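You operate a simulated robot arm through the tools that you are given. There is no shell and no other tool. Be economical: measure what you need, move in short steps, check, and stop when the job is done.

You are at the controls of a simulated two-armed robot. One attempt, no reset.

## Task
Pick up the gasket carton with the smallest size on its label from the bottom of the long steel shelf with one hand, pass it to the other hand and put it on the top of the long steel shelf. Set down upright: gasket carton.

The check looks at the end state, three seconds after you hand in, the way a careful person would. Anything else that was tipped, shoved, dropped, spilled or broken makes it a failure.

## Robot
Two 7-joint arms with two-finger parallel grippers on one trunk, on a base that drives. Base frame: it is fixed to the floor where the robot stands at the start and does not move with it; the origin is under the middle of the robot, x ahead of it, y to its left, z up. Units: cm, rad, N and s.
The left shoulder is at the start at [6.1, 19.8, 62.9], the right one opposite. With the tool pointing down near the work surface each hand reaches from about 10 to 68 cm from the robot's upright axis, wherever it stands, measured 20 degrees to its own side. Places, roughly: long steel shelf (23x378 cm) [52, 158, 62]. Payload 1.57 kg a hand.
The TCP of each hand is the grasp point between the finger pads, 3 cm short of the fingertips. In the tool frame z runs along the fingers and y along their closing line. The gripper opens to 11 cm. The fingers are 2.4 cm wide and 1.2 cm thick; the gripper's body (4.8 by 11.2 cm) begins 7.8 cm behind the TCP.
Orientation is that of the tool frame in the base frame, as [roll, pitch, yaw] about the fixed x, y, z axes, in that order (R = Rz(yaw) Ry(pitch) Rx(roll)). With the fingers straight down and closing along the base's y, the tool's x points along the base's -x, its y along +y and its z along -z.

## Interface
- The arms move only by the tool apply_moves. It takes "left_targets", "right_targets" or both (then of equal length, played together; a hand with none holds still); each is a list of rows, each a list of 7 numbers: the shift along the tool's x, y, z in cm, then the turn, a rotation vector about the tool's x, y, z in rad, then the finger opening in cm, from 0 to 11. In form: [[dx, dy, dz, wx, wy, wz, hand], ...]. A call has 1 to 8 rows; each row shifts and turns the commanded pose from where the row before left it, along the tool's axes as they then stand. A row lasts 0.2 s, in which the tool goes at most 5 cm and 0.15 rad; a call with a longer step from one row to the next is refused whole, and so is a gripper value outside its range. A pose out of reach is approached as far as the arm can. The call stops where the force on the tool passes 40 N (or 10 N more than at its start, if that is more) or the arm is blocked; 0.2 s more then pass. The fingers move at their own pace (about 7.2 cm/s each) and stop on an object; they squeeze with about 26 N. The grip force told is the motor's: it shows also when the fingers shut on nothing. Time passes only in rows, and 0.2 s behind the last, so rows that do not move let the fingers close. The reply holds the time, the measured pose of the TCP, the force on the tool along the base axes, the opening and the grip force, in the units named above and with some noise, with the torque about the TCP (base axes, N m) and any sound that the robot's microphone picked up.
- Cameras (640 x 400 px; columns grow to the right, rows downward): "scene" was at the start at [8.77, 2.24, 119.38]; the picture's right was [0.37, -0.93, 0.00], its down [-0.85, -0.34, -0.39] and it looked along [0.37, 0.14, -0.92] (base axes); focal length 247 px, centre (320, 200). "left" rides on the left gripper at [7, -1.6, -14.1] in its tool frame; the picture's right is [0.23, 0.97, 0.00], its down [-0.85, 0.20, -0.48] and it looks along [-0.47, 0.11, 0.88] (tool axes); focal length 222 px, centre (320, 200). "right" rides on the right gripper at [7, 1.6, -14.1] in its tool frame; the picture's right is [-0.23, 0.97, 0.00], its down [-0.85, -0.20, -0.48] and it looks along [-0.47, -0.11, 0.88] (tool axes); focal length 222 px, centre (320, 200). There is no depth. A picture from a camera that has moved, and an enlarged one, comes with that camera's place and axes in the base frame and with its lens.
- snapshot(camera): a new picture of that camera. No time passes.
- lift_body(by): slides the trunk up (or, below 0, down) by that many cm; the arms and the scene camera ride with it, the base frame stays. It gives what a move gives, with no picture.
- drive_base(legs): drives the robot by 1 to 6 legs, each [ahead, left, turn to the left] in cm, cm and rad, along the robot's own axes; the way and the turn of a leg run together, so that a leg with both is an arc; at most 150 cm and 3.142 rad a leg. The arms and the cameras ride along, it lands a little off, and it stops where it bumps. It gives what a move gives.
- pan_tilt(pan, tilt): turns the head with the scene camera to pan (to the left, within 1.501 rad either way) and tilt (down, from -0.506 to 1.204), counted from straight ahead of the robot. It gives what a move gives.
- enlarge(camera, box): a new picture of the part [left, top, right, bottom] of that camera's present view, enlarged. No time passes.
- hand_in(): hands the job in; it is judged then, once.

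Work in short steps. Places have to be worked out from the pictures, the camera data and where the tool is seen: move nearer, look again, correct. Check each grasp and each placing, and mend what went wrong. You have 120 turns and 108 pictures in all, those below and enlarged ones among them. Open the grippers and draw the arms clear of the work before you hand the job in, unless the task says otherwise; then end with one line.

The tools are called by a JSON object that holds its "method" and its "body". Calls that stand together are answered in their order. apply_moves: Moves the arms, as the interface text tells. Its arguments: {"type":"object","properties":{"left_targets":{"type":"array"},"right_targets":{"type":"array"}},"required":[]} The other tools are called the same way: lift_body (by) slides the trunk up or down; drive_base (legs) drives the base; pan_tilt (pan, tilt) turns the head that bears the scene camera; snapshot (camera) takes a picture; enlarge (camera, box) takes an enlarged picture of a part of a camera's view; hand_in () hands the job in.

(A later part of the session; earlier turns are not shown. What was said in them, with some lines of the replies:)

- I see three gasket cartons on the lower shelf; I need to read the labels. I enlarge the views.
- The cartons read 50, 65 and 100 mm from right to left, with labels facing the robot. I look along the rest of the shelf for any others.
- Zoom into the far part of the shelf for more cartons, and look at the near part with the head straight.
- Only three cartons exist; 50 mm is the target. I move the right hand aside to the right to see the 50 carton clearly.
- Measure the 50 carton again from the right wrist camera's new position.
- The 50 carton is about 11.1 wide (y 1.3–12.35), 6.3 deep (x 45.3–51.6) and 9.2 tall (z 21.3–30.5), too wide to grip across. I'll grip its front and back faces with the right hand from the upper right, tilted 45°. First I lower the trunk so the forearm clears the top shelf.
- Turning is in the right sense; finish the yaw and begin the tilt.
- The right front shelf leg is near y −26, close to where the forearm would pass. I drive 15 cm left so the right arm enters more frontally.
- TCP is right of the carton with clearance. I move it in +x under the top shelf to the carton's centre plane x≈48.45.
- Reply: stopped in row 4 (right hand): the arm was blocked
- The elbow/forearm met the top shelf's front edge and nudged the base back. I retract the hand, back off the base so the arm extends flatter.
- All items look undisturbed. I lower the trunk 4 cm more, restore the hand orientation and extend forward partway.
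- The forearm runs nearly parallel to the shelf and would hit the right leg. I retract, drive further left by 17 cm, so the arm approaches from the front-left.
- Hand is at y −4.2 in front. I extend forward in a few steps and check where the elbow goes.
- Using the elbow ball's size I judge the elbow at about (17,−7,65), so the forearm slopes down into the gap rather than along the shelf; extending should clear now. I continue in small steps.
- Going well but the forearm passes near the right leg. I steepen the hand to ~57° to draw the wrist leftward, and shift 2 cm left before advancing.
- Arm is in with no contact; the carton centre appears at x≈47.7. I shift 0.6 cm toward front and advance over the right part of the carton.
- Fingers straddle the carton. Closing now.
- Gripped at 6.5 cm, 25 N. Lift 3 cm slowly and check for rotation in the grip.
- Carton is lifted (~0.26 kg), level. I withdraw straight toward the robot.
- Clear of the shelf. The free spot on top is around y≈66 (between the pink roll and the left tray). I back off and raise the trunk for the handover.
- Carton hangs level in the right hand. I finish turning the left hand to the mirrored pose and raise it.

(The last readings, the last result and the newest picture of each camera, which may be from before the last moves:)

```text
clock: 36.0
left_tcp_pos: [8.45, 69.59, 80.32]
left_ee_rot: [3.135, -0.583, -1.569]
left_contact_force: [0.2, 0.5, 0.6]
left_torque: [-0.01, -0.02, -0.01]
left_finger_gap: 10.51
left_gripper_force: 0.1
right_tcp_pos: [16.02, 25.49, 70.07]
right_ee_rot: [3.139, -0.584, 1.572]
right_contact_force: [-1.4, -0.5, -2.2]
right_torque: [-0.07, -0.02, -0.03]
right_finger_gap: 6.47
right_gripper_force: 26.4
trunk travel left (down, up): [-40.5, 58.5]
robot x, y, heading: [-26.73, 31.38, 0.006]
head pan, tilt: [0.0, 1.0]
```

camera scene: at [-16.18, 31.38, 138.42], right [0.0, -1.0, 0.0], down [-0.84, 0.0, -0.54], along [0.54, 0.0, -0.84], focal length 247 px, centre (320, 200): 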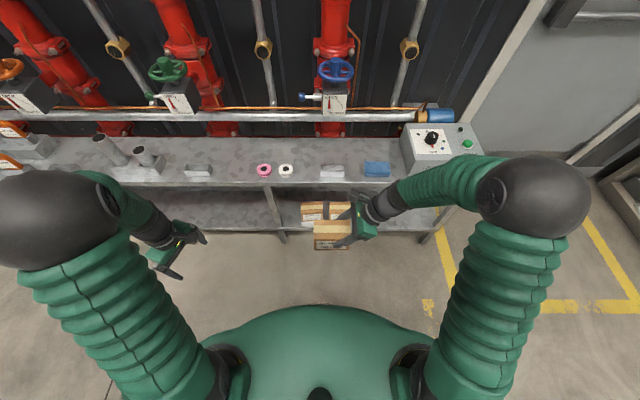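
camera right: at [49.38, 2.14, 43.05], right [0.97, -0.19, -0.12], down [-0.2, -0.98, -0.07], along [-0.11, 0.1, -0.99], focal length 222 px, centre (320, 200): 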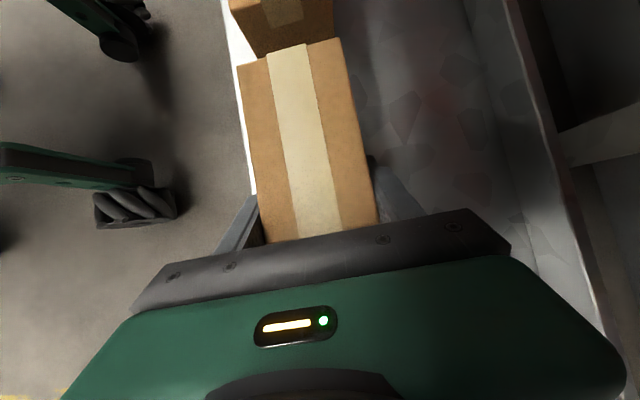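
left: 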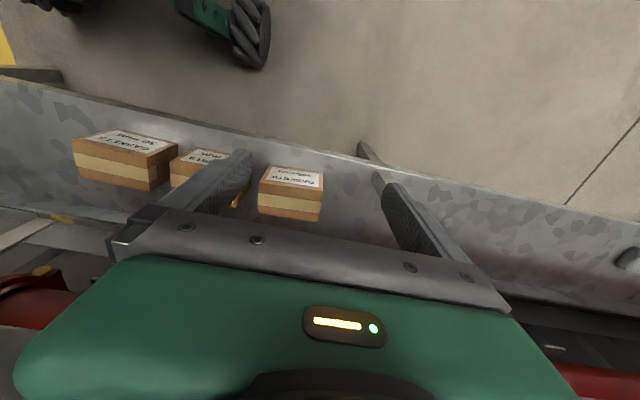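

Left hand oriented. Bring it above-left of the carton.

{"method": "apply_moves", "body": {"left_targets": [[3.29, -1.08, 2.17, 0, 0, 0, 10.5], [3.29, -1.08, 2.17, 0, 0, 0, 10.5], [3.29, -1.08, 2.17, 0, 0, 0, 10.5], [3.29, -1.08, 2.17, 0, 0, 0, 10.5], [3.29, -1.08, 2.17, 0, 0, 0, 10.5], [3.29, -1.08, 2.17, 0, 0, 0, 10.5], [3.29, -1.08, 2.17, 0, 0, 0, 10.5]]}}

{"method": "snapshot", "body": {"camera": "left"}}

{"method": "enlarge", "body": {"camera": "scene", "box": [220, 150, 420, 275]}}

```text
clock: 37.6
left_tcp_pos: [15.79, 41.76, 80.19]
left_ee_rot: [3.132, -0.576, -1.566]
left_contact_force: [0.5, -0.7, 0.2]
left_torque: [-0.01, 0.0, 0.03]
left_finger_gap: 10.51
left_gripper_force: 0.1
right_tcp_pos: [16.02, 25.08, 69.94]
right_ee_rot: [3.139, -0.586, 1.571]
right_contact_force: [-0.1, 0.5, -2.9]
right_torque: [-0.03, -0.01, 0.0]
right_finger_gap: 6.5
right_gripper_force: 26.1
trunk travel left (down, up): [-40.5, 58.5]
robot x, y, heading: [-26.7, 31.37, 0.004]
head pan, tilt: [0.0, 1.0]
```

```text
75 pictures are left
camera left: at [17.73, 43.66, 95.93], right [-0.97, -0.19, 0.13], down [-0.2, 0.98, -0.06], along [-0.12, -0.09, -0.99], focal length 222 px, centre (320, 200)
```

left: 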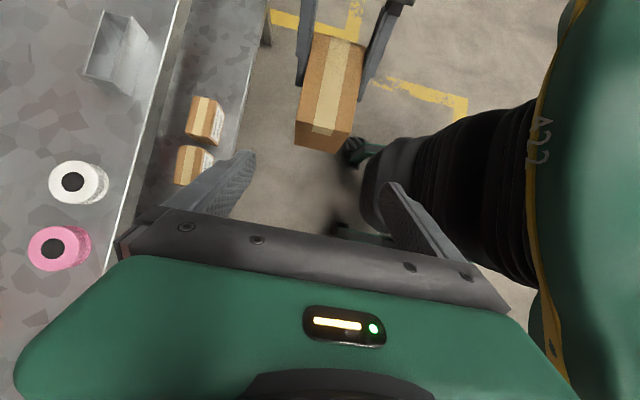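

```text
3.20 times, centred on (320, 212) of scene
camera zoom: at [-16.13, 31.19, 138.42], right [0.0, -1.0, 0.0], down [-0.84, 0.0, -0.54], along [0.54, 0.0, -0.84], focal length 792 px, centre (320, 160)
```

zoom: 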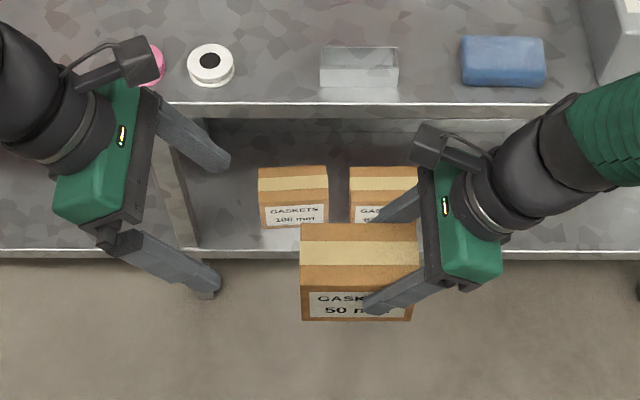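

Carton's left end is at y≈33, as computed. I align and descend along the left tool axis, stopping part way to check.

{"method": "apply_moves", "body": {"left_targets": [[3.04, -0.2, 0, 0, 0, 0, 10.5], [0, 0, 3, 0, 0, 0, 10.5], [0, 0, 3, 0, 0, 0, 10.5], [0, 0, 3, 0, 0, 0, 10.5]]}}

{"method": "snapshot", "body": {"camera": "left"}}

{"method": "enlarge", "body": {"camera": "scene", "box": [220, 150, 420, 275]}}

```text
clock: 38.6
left_tcp_pos: [16.16, 34.39, 74.15]
left_ee_rot: [3.134, -0.579, -1.567]
left_contact_force: [0.5, -0.7, 0.2]
left_torque: [0.0, -0.01, 0.01]
left_finger_gap: 10.54
left_gripper_force: 0.1
right_tcp_pos: [16.09, 25.26, 70.02]
right_ee_rot: [3.14, -0.587, 1.572]
right_contact_force: [0.2, 0.0, -2.9]
right_torque: [-0.04, 0.02, -0.02]
right_finger_gap: 6.49
right_gripper_force: 26.0
trunk travel left (down, up): [-40.5, 58.5]
robot x, y, heading: [-26.59, 31.24, 0.005]
head pan, tilt: [0.0, 1.0]
```

```text
73 pictures are left
camera left: at [17.92, 36.28, 89.96], right [-0.97, -0.19, 0.13], down [-0.2, 0.98, -0.06], along [-0.12, -0.09, -0.99], focal length 222 px, centre (320, 200)
```

left: 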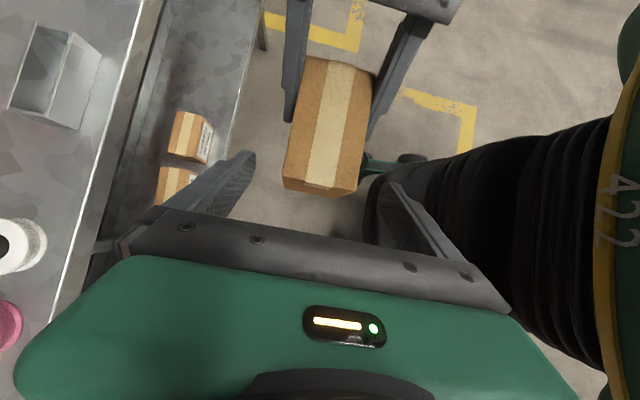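

```text
3.20 times, centred on (320, 212) of scene
camera zoom: at [-16.06, 31.26, 138.42], right [0.0, -1.0, 0.0], down [-0.84, 0.0, -0.54], along [0.54, 0.0, -0.84], focal length 792 px, centre (320, 160)
```

zoom: 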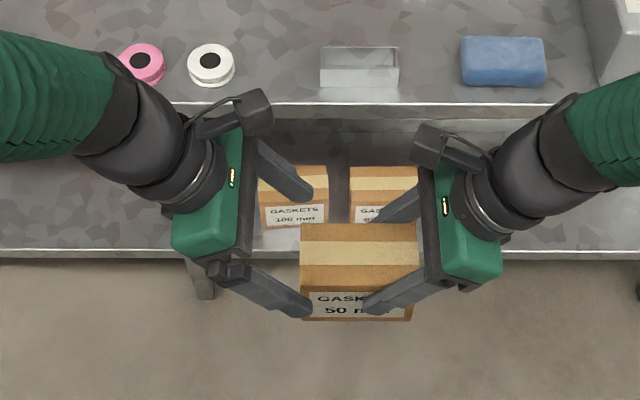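

Aligned. Final descent 5 cm, then close the left hand.

{"method": "apply_moves", "body": {"left_targets": [[0, 0, 2.6, 0, 0, 0, 10.5], [0, 0, 2.5, 0, 0, 0, 10.5], [0, 0, 0, 0, 0, 0, 8], [0, 0, 0, 0, 0, 0, 4], [0, 0, 0, 0, 0, 0, 4], [0, 0, 0, 0, 0, 0, 4], [0, 0, 0, 0, 0, 0, 4]]}}

{"method": "enlarge", "body": {"camera": "scene", "box": [220, 150, 420, 275]}}

{"method": "snapshot", "body": {"camera": "left"}}

```text
clock: 40.2
left_tcp_pos: [16.02, 31.56, 70.09]
left_ee_rot: [3.133, -0.578, -1.568]
left_contact_force: [-5.1, -1.6, 0.4]
left_torque: [0.04, -0.52, 0.22]
left_finger_gap: 6.51
left_gripper_force: 25.9
right_tcp_pos: [16.08, 25.34, 70.15]
right_ee_rot: [3.14, -0.587, 1.573]
right_contact_force: [5.8, 1.3, -0.7]
right_torque: [-0.05, 0.5, -0.56]
right_finger_gap: 6.48
right_gripper_force: 25.8
trunk travel left (down, up): [-40.5, 58.5]
robot x, y, heading: [-26.92, 31.4, 0.002]
head pan, tilt: [0.0, 1.0]
```

```text
3.20 times, centred on (320, 212) of scene
camera zoom: at [-16.16, 31.28, 138.42], right [0.0, -1.0, 0.0], down [-0.84, 0.0, -0.54], along [0.54, 0.0, -0.84], focal length 792 px, centre (320, 160)
```

zoom: 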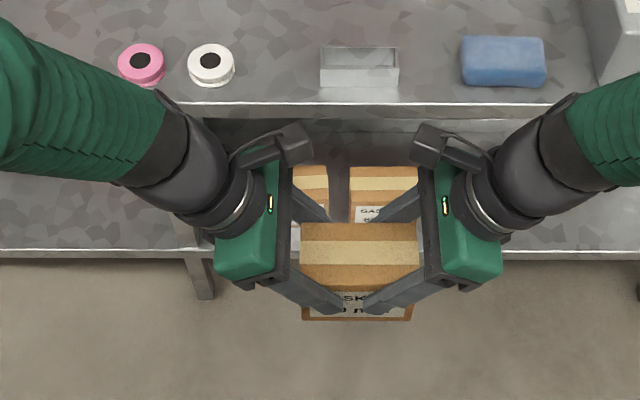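

```text
70 pictures are left
camera left: at [17.86, 33.47, 85.74], right [-0.97, -0.19, 0.13], down [-0.2, 0.98, -0.06], along [-0.12, -0.09, -0.99], focal length 222 px, centre (320, 200)
```

left: 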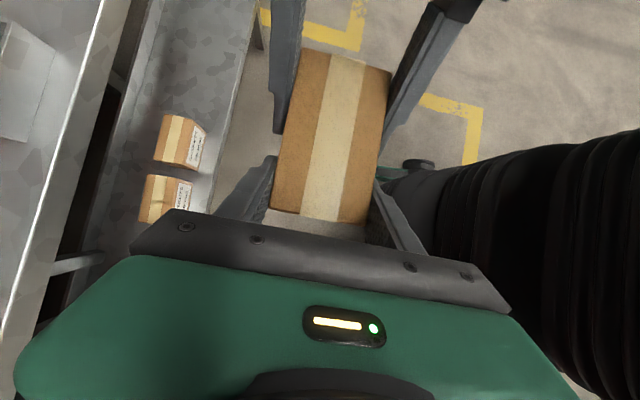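

Both hands hold it. I open the right hand and withdraw it along its axis, up and to the right.

{"method": "apply_moves", "body": {"right_targets": [[0, 0, 0, 0, 0, 0, 8], [0, 0, 0, 0, 0, 0, 10], [0, 0, 0, 0, 0, 0, 10], [0, 0, -2, 0, 0, 0, 10], [0, 0, -3, 0, 0, 0, 10], [0, 0, -4, 0, 0, 0, 10], [-3, 0, -3, 0, 0, 0, 10], [-3, 0, -3, 0, 0, 0, 10]]}}

{"method": "snapshot", "body": {"camera": "scene"}}

{"method": "snapshot", "body": {"camera": "left"}}

```text
clock: 42.0
left_tcp_pos: [16.13, 31.51, 70.04]
left_ee_rot: [3.134, -0.578, -1.568]
left_contact_force: [-0.5, 0.0, -0.6]
left_torque: [0.1, -0.02, 0.0]
left_finger_gap: 6.47
left_gripper_force: 26.1
right_tcp_pos: [15.97, 11.74, 79.33]
right_ee_rot: [3.14, -0.59, 1.574]
right_contact_force: [-0.3, 0.8, 0.9]
right_torque: [-0.01, 0.04, -0.02]
right_finger_gap: 9.98
right_gripper_force: 0.0
trunk travel left (down, up): [-40.5, 58.5]
robot x, y, heading: [-26.57, 31.19, -0.001]
head pan, tilt: [0.0, 1.0]
```

```text
69 pictures are left
camera scene: at [-16.19, 31.06, 138.42], right [0.0, -1.0, 0.0], down [-0.84, 0.0, -0.54], along [0.54, 0.0, -0.84], focal length 247 px, centre (320, 200)
```

scene: 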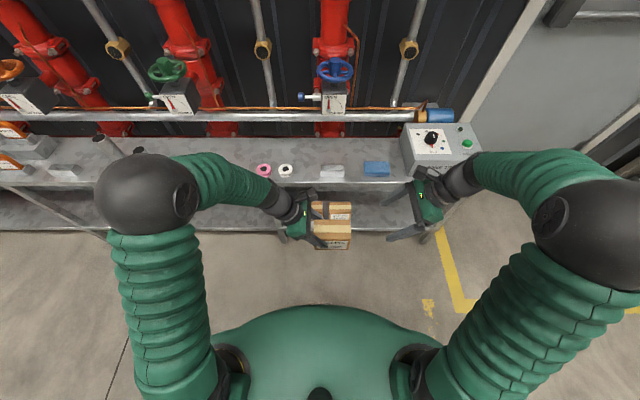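

```text
68 pictures are left
camera left: at [17.87, 33.35, 85.76], right [-0.97, -0.19, 0.13], down [-0.2, 0.98, -0.06], along [-0.11, -0.09, -0.99], focal length 222 px, centre (320, 200)
```

left: 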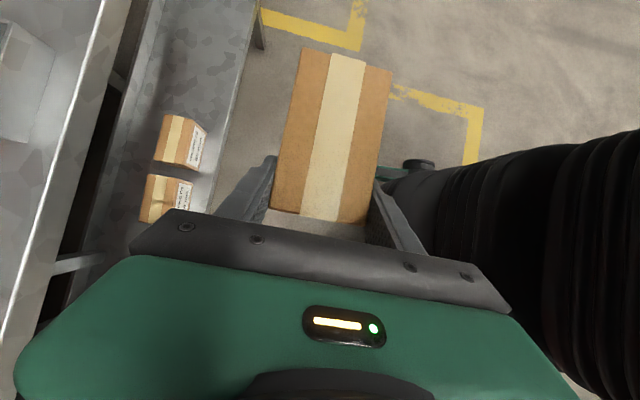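

Handover done. I raise the trunk, retract the right hand, and drive to the placing spot: left 19, then forward.

{"method": "apply_moves", "body": {"right_targets": [[0, -4, 0, 0, 0, 0, 10], [0, -4, 0, 0, 0, 0, 10], [0, -3, 0, 0, 0, 0, 10]]}}

{"method": "lift_body", "body": {"by": 10}}

{"method": "drive_base", "body": {"legs": [[0, 19, 0], [12, 0, 0]]}}

{"method": "pan_tilt", "body": {"pan": 0.3, "tilt": 0.8}}

{"method": "snapshot", "body": {"camera": "scene"}}

```text
clock: 42.8
left_tcp_pos: [16.06, 31.62, 70.11]
left_ee_rot: [3.135, -0.576, -1.567]
left_contact_force: [-0.4, 0.2, -0.3]
left_torque: [0.1, 0.0, 0.0]
left_finger_gap: 6.5
left_gripper_force: 26.0
right_tcp_pos: [4.91, 11.87, 79.27]
right_ee_rot: [3.138, -0.585, 1.573]
right_contact_force: [0.2, -0.2, -0.4]
right_torque: [0.01, 0.0, 0.0]
right_finger_gap: 10.0
right_gripper_force: 0.2
trunk travel left (down, up): [-40.5, 58.5]
robot x, y, heading: [-26.62, 31.21, 0.004]
head pan, tilt: [0.0, 1.0]
```

```text
clock: 44.1
left_tcp_pos: [16.14, 31.48, 80.03]
left_ee_rot: [3.135, -0.578, -1.567]
left_contact_force: [0.0, -0.1, -3.4]
left_torque: [0.04, 0.01, -0.01]
left_finger_gap: 6.46
left_gripper_force: 25.3
right_tcp_pos: [4.99, 11.97, 89.24]
right_ee_rot: [3.141, -0.585, 1.574]
right_contact_force: [0.2, 0.5, 0.6]
right_torque: [0.01, 0.03, 0.0]
right_finger_gap: 9.99
right_gripper_force: 0.0
trunk travel left (down, up): [-50.5, 48.5]
robot x, y, heading: [-26.58, 31.51, 0.006]
head pan, tilt: [0.0, 1.0]
```

```text
clock: 46.5
left_tcp_pos: [28.11, 50.25, 80.09]
left_ee_rot: [3.136, -0.576, -1.568]
left_contact_force: [0.5, -0.6, -2.9]
left_torque: [0.09, 0.03, -0.05]
left_finger_gap: 6.47
left_gripper_force: 26.2
right_tcp_pos: [17.02, 30.55, 89.35]
right_ee_rot: [3.141, -0.586, 1.572]
right_contact_force: [0.3, 0.1, 0.4]
right_torque: [0.01, 0.02, -0.01]
right_finger_gap: 9.99
right_gripper_force: 0.2
trunk travel left (down, up): [-50.5, 48.5]
robot x, y, heading: [-14.35, 49.96, 0.006]
head pan, tilt: [0.0, 1.0]
```

```text
clock: 47.3
left_tcp_pos: [28.05, 50.3, 80.11]
left_ee_rot: [3.135, -0.577, -1.571]
left_contact_force: [0.1, 0.3, -3.1]
left_torque: [0.08, 0.02, 0.03]
left_finger_gap: 6.47
left_gripper_force: 25.9
right_tcp_pos: [16.85, 30.61, 89.33]
right_ee_rot: [3.141, -0.586, 1.573]
right_contact_force: [0.8, -0.5, -0.9]
right_torque: [0.0, 0.0, 0.02]
right_finger_gap: 10.01
right_gripper_force: 0.1
trunk travel left (down, up): [-50.5, 48.5]
robot x, y, heading: [-14.79, 50.02, -0.0]
head pan, tilt: [0.3, 0.799]
```

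```text
67 pictures are left
camera scene: at [-3.47, 52.42, 149.94], right [0.3, -0.95, 0.0], down [-0.69, -0.21, -0.7], along [0.66, 0.21, -0.72], focal length 247 px, centre (320, 200)
```

scene: 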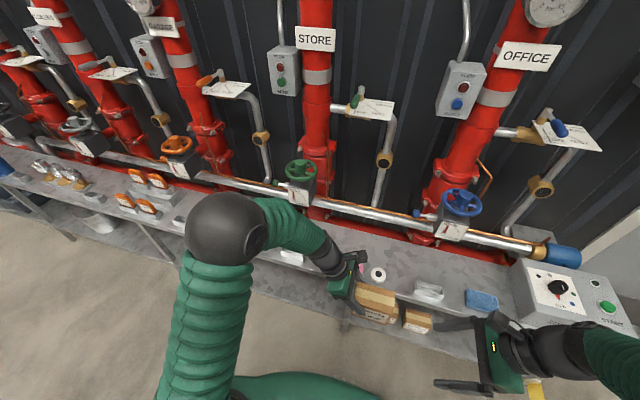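

I move the left hand with the carton 19 cm left, still in front of the shelf, and look at the spot.

{"method": "apply_moves", "body": {"left_targets": [[-3.19, 0, -2.08, 0, 0, 0, 4], [-3.19, 0, -2.08, 0, 0, 0, 4], [-3.19, 0, -2.08, 0, 0, 0, 4], [-3.19, 0, -2.08, 0, 0, 0, 4], [-3.19, 0, -2.08, 0, 0, 0, 4]]}}

{"method": "snapshot", "body": {"camera": "scene"}}

{"method": "snapshot", "body": {"camera": "left"}}

```text
clock: 48.5
left_tcp_pos: [28.15, 69.65, 80.12]
left_ee_rot: [3.133, -0.579, -1.572]
left_contact_force: [-0.1, 1.2, -2.6]
left_torque: [0.07, 0.0, -0.01]
left_finger_gap: 6.47
left_gripper_force: 25.9
right_tcp_pos: [16.98, 30.81, 89.45]
right_ee_rot: [3.138, -0.584, 1.573]
right_contact_force: [0.7, -0.3, 0.1]
right_torque: [-0.01, 0.0, 0.0]
right_finger_gap: 10.01
right_gripper_force: 0.1
trunk travel left (down, up): [-50.5, 48.5]
robot x, y, heading: [-14.88, 50.15, 0.004]
head pan, tilt: [0.3, 0.799]
```

```text
66 pictures are left
camera scene: at [-3.46, 52.74, 149.94], right [0.3, -0.95, 0.0], down [-0.69, -0.21, -0.7], along [0.66, 0.21, -0.72], focal length 247 px, centre (320, 200)
```

scene: 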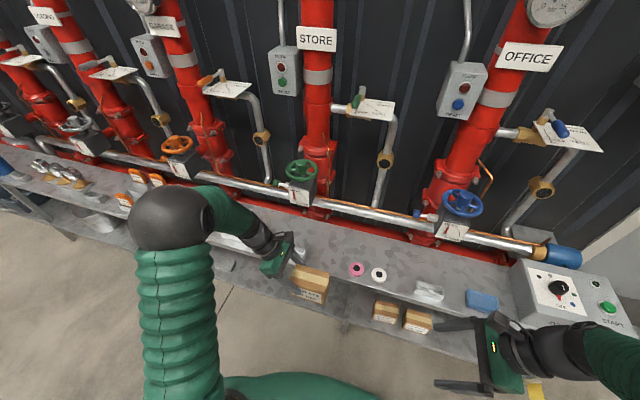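

```text
65 pictures are left
camera left: at [29.95, 71.52, 95.81], right [-0.97, -0.19, 0.13], down [-0.2, 0.98, -0.07], along [-0.11, -0.09, -0.99], focal length 222 px, centre (320, 200)
```

left: 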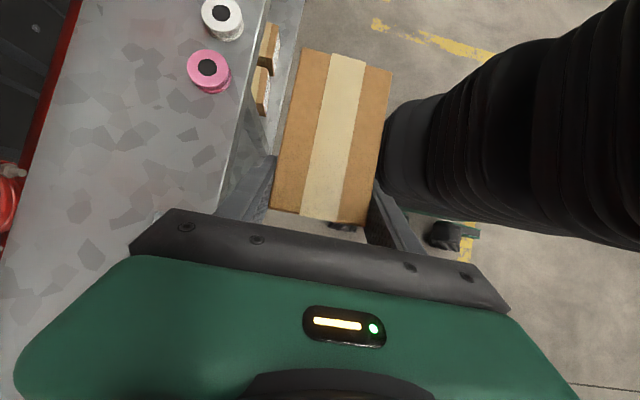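

Enlarge the scene to see the tray left of the target spot.

{"method": "enlarge", "body": {"camera": "scene", "box": [200, 170, 420, 310]}}

```text
2.86 times, centred on (310, 240) of scene
camera zoom: at [-3.46, 52.74, 149.94], right [0.3, -0.95, 0.0], down [-0.69, -0.21, -0.7], along [0.66, 0.21, -0.72], focal length 707 px, centre (349, 86)
```

zoom: 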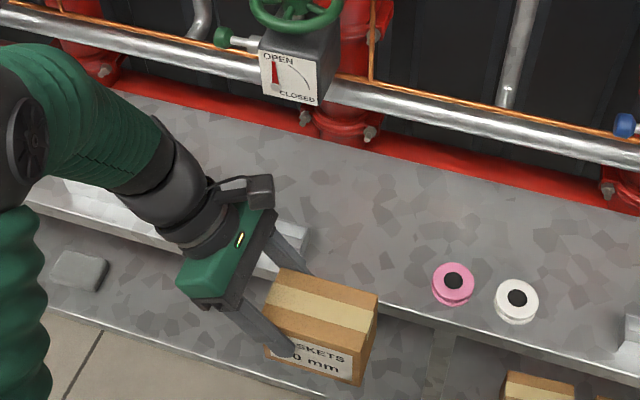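

The spot is free; pink roll edge y≈57, tray edge y≈74. I'll set the carton at about (50.5, 65.5). Drive forward 12 with the carton 12 cm above the shelf.

{"method": "drive_base", "body": {"legs": [[12, 0, 0]]}}

{"method": "apply_moves", "body": {"left_targets": [[0, -3, 0, 0, 0, 0, 4], [0, -3.5, 0, 0, 0, 0, 4], [0, -3.5, 0, 0, 0, 0, 4]]}}

{"method": "snapshot", "body": {"camera": "scene"}}

{"method": "snapshot", "body": {"camera": "left"}}

```text
clock: 49.7
left_tcp_pos: [40.16, 69.64, 80.13]
left_ee_rot: [3.134, -0.578, -1.569]
left_contact_force: [-0.1, 0.9, -3.3]
left_torque: [0.12, 0.0, -0.04]
left_finger_gap: 6.48
left_gripper_force: 25.9
right_tcp_pos: [29.02, 30.86, 89.35]
right_ee_rot: [3.138, -0.584, 1.572]
right_contact_force: [-0.4, 0.2, 0.0]
right_torque: [0.02, 0.0, 0.01]
right_finger_gap: 9.99
right_gripper_force: 0.0
trunk travel left (down, up): [-50.5, 48.5]
robot x, y, heading: [-2.72, 49.94, 0.009]
head pan, tilt: [0.3, 0.799]
```

```text
clock: 50.5
left_tcp_pos: [48.35, 69.54, 80.17]
left_ee_rot: [3.122, -0.581, -1.569]
left_contact_force: [-1.1, 1.0, -2.1]
left_torque: [0.09, -0.01, 0.0]
left_finger_gap: 6.47
left_gripper_force: 26.1
right_tcp_pos: [28.64, 30.76, 89.38]
right_ee_rot: [3.136, -0.585, 1.573]
right_contact_force: [-1.0, -0.2, -0.4]
right_torque: [-0.01, 0.04, 0.02]
right_finger_gap: 9.99
right_gripper_force: 0.1
trunk travel left (down, up): [-50.5, 48.5]
robot x, y, heading: [-2.41, 50.15, 0.003]
head pan, tilt: [0.3, 0.799]
stopped in row 3 (left hand): the force on the tool passed its limit at 97 N (the readings are from after the stop); the commanded pose is now the measured one
```

```text
63 pictures are left
camera scene: at [8.15, 52.55, 149.97], right [0.3, -0.95, 0.0], down [-0.68, -0.21, -0.7], along [0.67, 0.21, -0.72], focal length 247 px, centre (320, 200)
```

scene: 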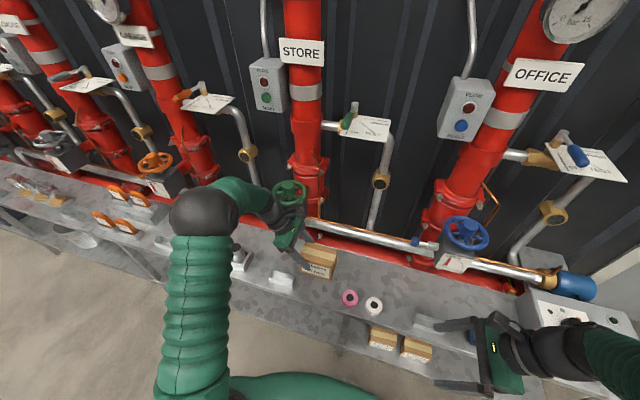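

```text
62 pictures are left
camera left: at [50.43, 71.55, 95.87], right [-0.97, -0.18, 0.14], down [-0.19, 0.98, -0.07], along [-0.13, -0.09, -0.99], focal length 222 px, centre (320, 200)
```

left: 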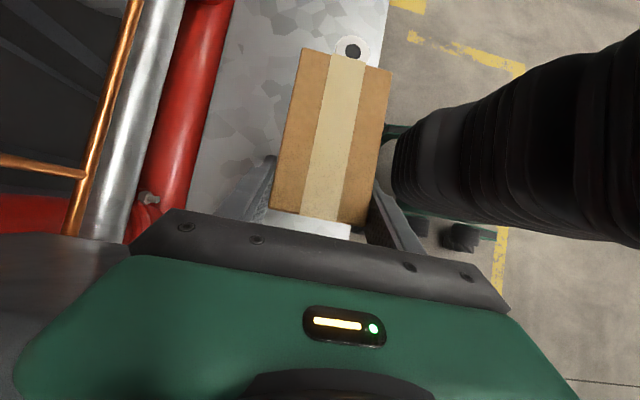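

The hand touched something, likely the gauge box of the green valve. I back off 2.5 cm and inspect it.

{"method": "apply_moves", "body": {"left_targets": [[0, 2.5, 0, 0, 0, 0, 4]]}}

{"method": "enlarge", "body": {"camera": "scene", "box": [220, 150, 400, 300]}}

```text
clock: 50.9
left_tcp_pos: [45.88, 69.67, 80.38]
left_ee_rot: [3.124, -0.582, -1.57]
left_contact_force: [-0.3, -0.5, -1.2]
left_torque: [0.11, -0.02, 0.02]
left_finger_gap: 6.47
left_gripper_force: 25.9
right_tcp_pos: [28.56, 30.72, 89.4]
right_ee_rot: [3.135, -0.584, 1.576]
right_contact_force: [-0.4, -0.8, 0.5]
right_torque: [0.01, -0.04, -0.01]
right_finger_gap: 10.01
right_gripper_force: 0.1
trunk travel left (down, up): [-50.5, 48.5]
robot x, y, heading: [-2.3, 50.14, 0.006]
head pan, tilt: [0.3, 0.799]
```

```text
2.67 times, centred on (310, 225) of scene
camera zoom: at [8.18, 52.65, 149.97], right [0.3, -0.95, 0.0], down [-0.68, -0.21, -0.7], along [0.67, 0.21, -0.72], focal length 660 px, centre (347, 133)
```

zoom: 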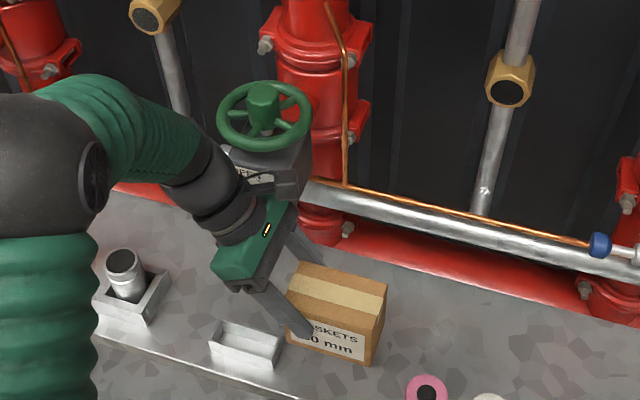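

The valve is fixed and unharmed; contact is gone. I shift 0.6 cm right and lower with the trunk to just above the shelf.

{"method": "apply_moves", "body": {"left_targets": [[0.5, -0.2, 0.33, 0, 0, 0, 4]]}}

{"method": "lift_body", "body": {"by": -9}}

{"method": "enlarge", "body": {"camera": "scene", "box": [220, 150, 400, 300]}}

{"method": "snapshot", "body": {"camera": "left"}}

```text
clock: 51.3
left_tcp_pos: [46.24, 69.02, 80.17]
left_ee_rot: [3.118, -0.581, -1.57]
left_contact_force: [-0.6, -0.2, -1.3]
left_torque: [0.08, -0.02, 0.03]
left_finger_gap: 6.47
left_gripper_force: 26.1
right_tcp_pos: [28.86, 30.76, 89.38]
right_ee_rot: [3.139, -0.583, 1.574]
right_contact_force: [0.1, -0.1, 0.6]
right_torque: [-0.02, -0.01, -0.02]
right_finger_gap: 9.98
right_gripper_force: 0.1
trunk travel left (down, up): [-50.5, 48.5]
robot x, y, heading: [-2.64, 50.31, 0.004]
head pan, tilt: [0.3, 0.799]
```

```text
clock: 52.6
left_tcp_pos: [46.26, 69.12, 71.15]
left_ee_rot: [3.121, -0.585, -1.569]
left_contact_force: [0.7, 0.9, -2.2]
left_torque: [0.07, -0.04, 0.01]
left_finger_gap: 6.48
left_gripper_force: 26.0
right_tcp_pos: [28.83, 30.82, 80.42]
right_ee_rot: [3.138, -0.584, 1.574]
right_contact_force: [0.0, 0.2, -0.2]
right_torque: [0.0, 0.0, -0.02]
right_finger_gap: 10.0
right_gripper_force: 0.1
trunk travel left (down, up): [-41.5, 57.5]
robot x, y, heading: [-2.63, 50.18, 0.008]
head pan, tilt: [0.3, 0.799]
```

```text
2.67 times, centred on (310, 225) of scene
camera zoom: at [8.51, 52.61, 140.94], right [0.3, -0.95, 0.0], down [-0.69, -0.21, -0.7], along [0.66, 0.21, -0.72], focal length 660 px, centre (347, 133)
```

zoom: 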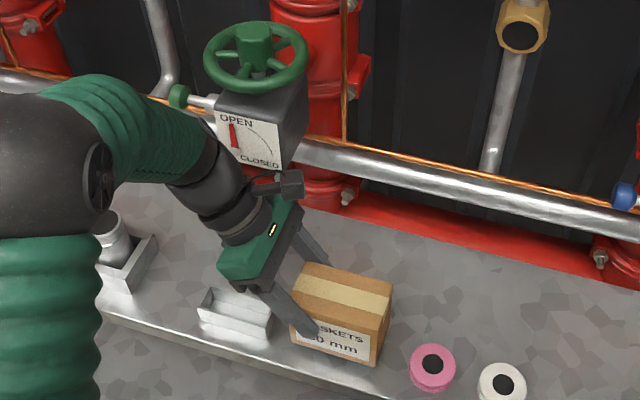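

```text
59 pictures are left
camera left: at [48.26, 71.02, 86.86], right [-0.97, -0.18, 0.14], down [-0.19, 0.98, -0.07], along [-0.13, -0.09, -0.99], focal length 222 px, centre (320, 200)
```

left: 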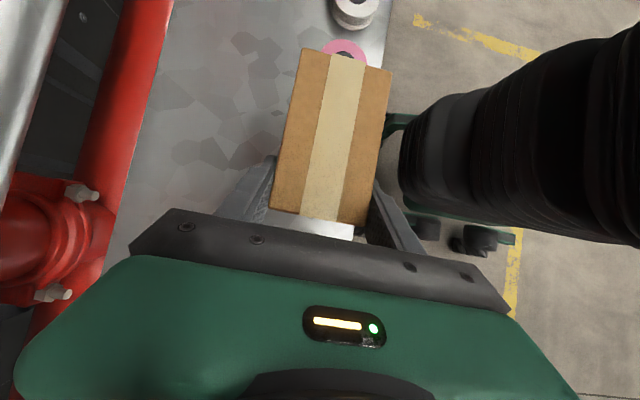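

Bottom about 3 cm above the shelf with clear surroundings. Lower 2.2 by trunk, then small arm steps until contact.

{"method": "lift_body", "body": {"by": -2.2}}

{"method": "apply_moves", "body": {"left_targets": [[-0.16, 0, 0.25, 0, 0, 0, 4], [-0.16, 0, 0.25, 0, 0, 0, 4], [0, 0, 0, 0, 0, 0, 4]]}}

{"method": "enlarge", "body": {"camera": "scene", "box": [270, 200, 390, 300]}}

```text
clock: 53.2
left_tcp_pos: [46.31, 68.92, 69.29]
left_ee_rot: [3.126, -0.583, -1.573]
left_contact_force: [-1.2, 3.3, 23.0]
left_torque: [-0.16, -0.65, 0.01]
left_finger_gap: 6.51
left_gripper_force: 26.3
right_tcp_pos: [28.71, 30.68, 78.3]
right_ee_rot: [3.135, -0.585, 1.575]
right_contact_force: [0.0, 0.4, 0.1]
right_torque: [-0.02, 0.02, 0.01]
right_finger_gap: 10.0
right_gripper_force: 0.0
trunk travel left (down, up): [-39.3, 59.7]
robot x, y, heading: [-2.75, 49.93, 0.0]
head pan, tilt: [0.3, 0.799]
```

```text
clock: 54.0
left_tcp_pos: [46.19, 68.9, 68.39]
left_ee_rot: [3.117, -0.581, -1.569]
left_contact_force: [1.5, -0.1, 4.0]
left_torque: [0.11, -0.28, -0.02]
left_finger_gap: 6.5
left_gripper_force: 25.8
right_tcp_pos: [28.89, 30.81, 78.1]
right_ee_rot: [3.138, -0.584, 1.573]
right_contact_force: [-1.0, -0.1, 0.1]
right_torque: [-0.01, -0.02, 0.01]
right_finger_gap: 9.98
right_gripper_force: 0.0
trunk travel left (down, up): [-39.3, 59.7]
robot x, y, heading: [-2.44, 50.18, 0.006]
head pan, tilt: [0.3, 0.799]
```

```text
4.00 times, centred on (330, 250) of scene
camera zoom: at [8.44, 52.56, 138.72], right [0.3, -0.95, 0.0], down [-0.69, -0.21, -0.7], along [0.66, 0.21, -0.72], focal length 989 px, centre (280, 0)
```

zoom: 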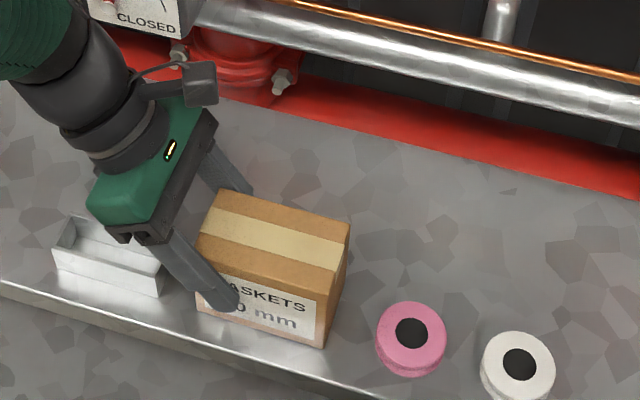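

Light contact force upward. One more small lowering to confirm it is seated.

{"method": "apply_moves", "body": {"left_targets": [[-0.11, 0, 0.17, 0, 0, 0, 4], [0, 0, 0, 0, 0, 0, 4]]}}

{"method": "snapshot", "body": {"camera": "left"}}

{"method": "snapshot", "body": {"camera": "right"}}

```text
clock: 54.6
left_tcp_pos: [46.3, 68.95, 68.22]
left_ee_rot: [3.121, -0.582, -1.571]
left_contact_force: [0.6, 0.5, 10.7]
left_torque: [0.15, -0.42, -0.08]
left_finger_gap: 6.49
left_gripper_force: 26.1
right_tcp_pos: [28.77, 30.72, 78.14]
right_ee_rot: [3.134, -0.585, 1.574]
right_contact_force: [-0.4, 0.4, -0.8]
right_torque: [-0.03, -0.03, -0.01]
right_finger_gap: 10.01
right_gripper_force: 0.1
trunk travel left (down, up): [-39.3, 59.7]
robot x, y, heading: [-2.46, 50.14, 0.009]
head pan, tilt: [0.3, 0.799]
```

```text
57 pictures are left
camera left: at [48.18, 70.95, 83.97], right [-0.97, -0.18, 0.14], down [-0.19, 0.98, -0.07], along [-0.13, -0.09, -0.99], focal length 222 px, centre (320, 200)
```

left: 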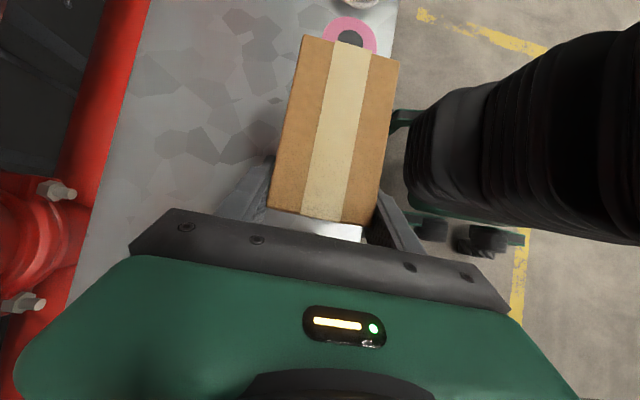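

```text
56 pictures are left
camera right: at [30.31, 28.84, 93.88], right [0.97, -0.19, -0.12], down [-0.2, -0.98, -0.07], along [-0.11, 0.1, -0.99], focal length 222 px, centre (320, 200)
```

right: 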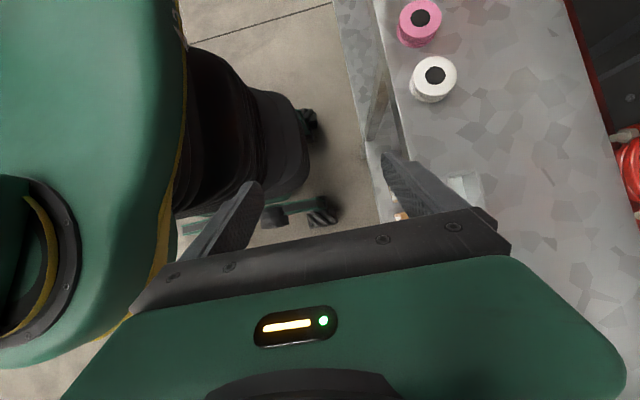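

Seated (force rises with lowering). Open the left fingers gently.

{"method": "apply_moves", "body": {"left_targets": [[0, 0, 0, 0, 0, 0, 7.5], [0, 0, 0, 0, 0, 0, 9], [0, 0, 0, 0, 0, 0, 9.5], [0, 0, 0, 0, 0, 0, 9.5]]}}

{"method": "enlarge", "body": {"camera": "scene", "box": [270, 200, 390, 300]}}

{"method": "snapshot", "body": {"camera": "left"}}

```text
clock: 55.6
left_tcp_pos: [46.29, 68.99, 68.27]
left_ee_rot: [3.121, -0.583, -1.568]
left_contact_force: [0.0, 0.4, 0.0]
left_torque: [0.0, -0.02, -0.01]
left_finger_gap: 9.49
left_gripper_force: 0.0
right_tcp_pos: [28.8, 30.85, 78.07]
right_ee_rot: [3.137, -0.586, 1.575]
right_contact_force: [-0.2, -0.1, 0.2]
right_torque: [-0.02, 0.02, 0.02]
right_finger_gap: 10.01
right_gripper_force: 0.0
trunk travel left (down, up): [-39.3, 59.7]
robot x, y, heading: [-2.7, 50.52, 0.005]
head pan, tilt: [0.3, 0.799]
```

```text
4.00 times, centred on (330, 250) of scene
camera zoom: at [8.49, 52.6, 138.74], right [0.3, -0.95, 0.0], down [-0.69, -0.21, -0.7], along [0.66, 0.21, -0.72], focal length 989 px, centre (280, 0)
```

zoom: 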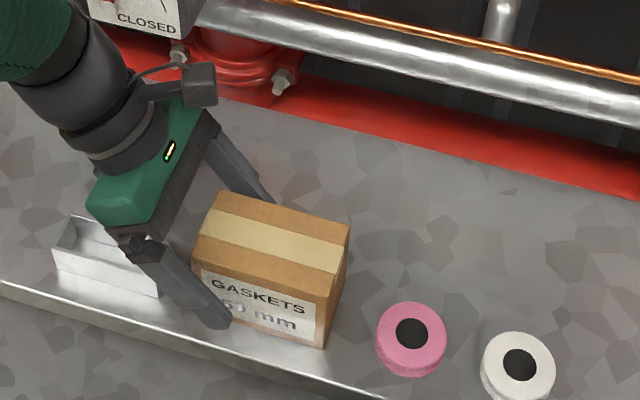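

```text
54 pictures are left
camera left: at [48.24, 71.01, 83.87], right [-0.97, -0.18, 0.14], down [-0.19, 0.98, -0.07], along [-0.13, -0.09, -0.99], focal length 222 px, centre (320, 200)
```

left: 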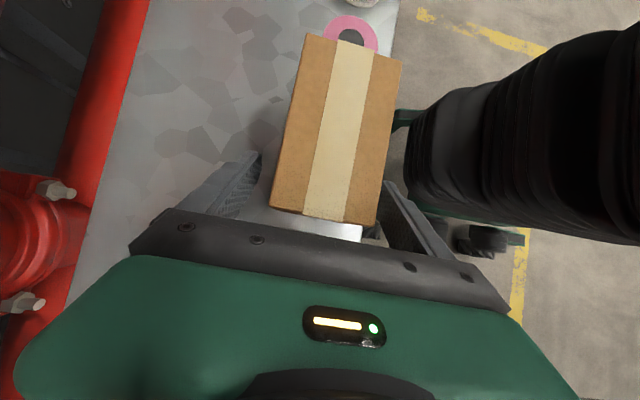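

Carton stands free. I retrace the proven path: straight up with the trunk, then back away with the base.

{"method": "lift_body", "body": {"by": 14}}

{"method": "drive_base", "body": {"legs": [[-25, 0, 0]]}}

{"method": "snapshot", "body": {"camera": "scene"}}

{"method": "enlarge", "body": {"camera": "scene", "box": [230, 150, 430, 275]}}

```text
clock: 57.3
left_tcp_pos: [46.19, 69.11, 82.14]
left_ee_rot: [3.119, -0.583, -1.568]
left_contact_force: [-1.4, -0.2, 0.3]
left_torque: [-0.01, 0.03, -0.02]
left_finger_gap: 9.49
left_gripper_force: 0.1
right_tcp_pos: [28.84, 30.83, 92.18]
right_ee_rot: [3.139, -0.585, 1.575]
right_contact_force: [-0.4, -0.2, 0.5]
right_torque: [-0.01, 0.0, -0.04]
right_finger_gap: 9.99
right_gripper_force: 0.1
trunk travel left (down, up): [-53.3, 45.7]
robot x, y, heading: [-2.45, 49.65, 0.006]
head pan, tilt: [0.3, 0.799]
```

```text
clock: 59.1
left_tcp_pos: [21.35, 68.88, 82.16]
left_ee_rot: [3.121, -0.583, -1.569]
left_contact_force: [-0.4, 0.1, 0.2]
left_torque: [0.02, -0.01, 0.01]
left_finger_gap: 9.48
left_gripper_force: 0.0
right_tcp_pos: [3.87, 30.75, 92.14]
right_ee_rot: [3.136, -0.586, 1.574]
right_contact_force: [0.1, -0.1, 0.3]
right_torque: [0.01, 0.01, -0.02]
right_finger_gap: 10.01
right_gripper_force: 0.0
trunk travel left (down, up): [-53.3, 45.7]
robot x, y, heading: [-27.81, 50.25, 0.005]
head pan, tilt: [0.3, 0.799]
```

```text
53 pictures are left
camera scene: at [-16.36, 52.49, 152.74], right [0.3, -0.95, 0.0], down [-0.69, -0.21, -0.7], along [0.66, 0.21, -0.72], focal length 247 px, centre (320, 200)
```

scene: 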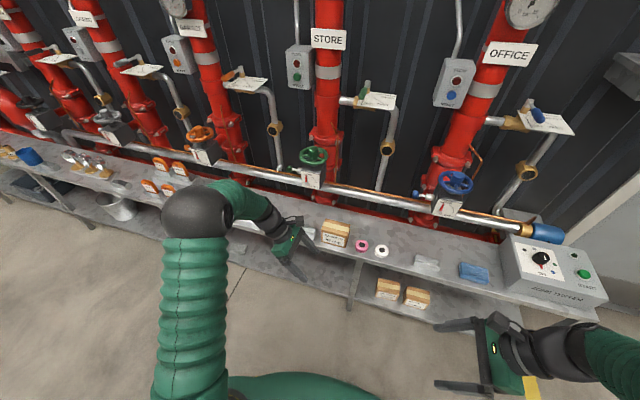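

```text
3.20 times, centred on (330, 212) of scene
camera zoom: at [-16.36, 52.49, 152.74], right [0.3, -0.95, 0.0], down [-0.69, -0.21, -0.7], along [0.66, 0.21, -0.72], focal length 792 px, centre (288, 160)
```

zoom: 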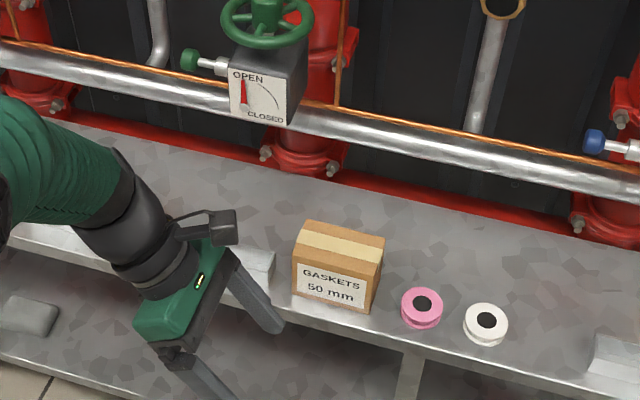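

The 50 mm carton stands upright on the top shelf, the neighbouring items are undisturbed, both hands are empty and clear. Handing in.

{"method": "hand_in", "body": {}}

```text
The job is handed in.
```

The 50 mm gasket carton now stands upright on top of the long steel shelf: the right hand picked it from the bottom and passed it to the left, which set it down. On the way, the right forearm touched the top shelf's front edge and the left hand bumped the fixed green valve's gauge box; the pictures show nothing moved or damaged.
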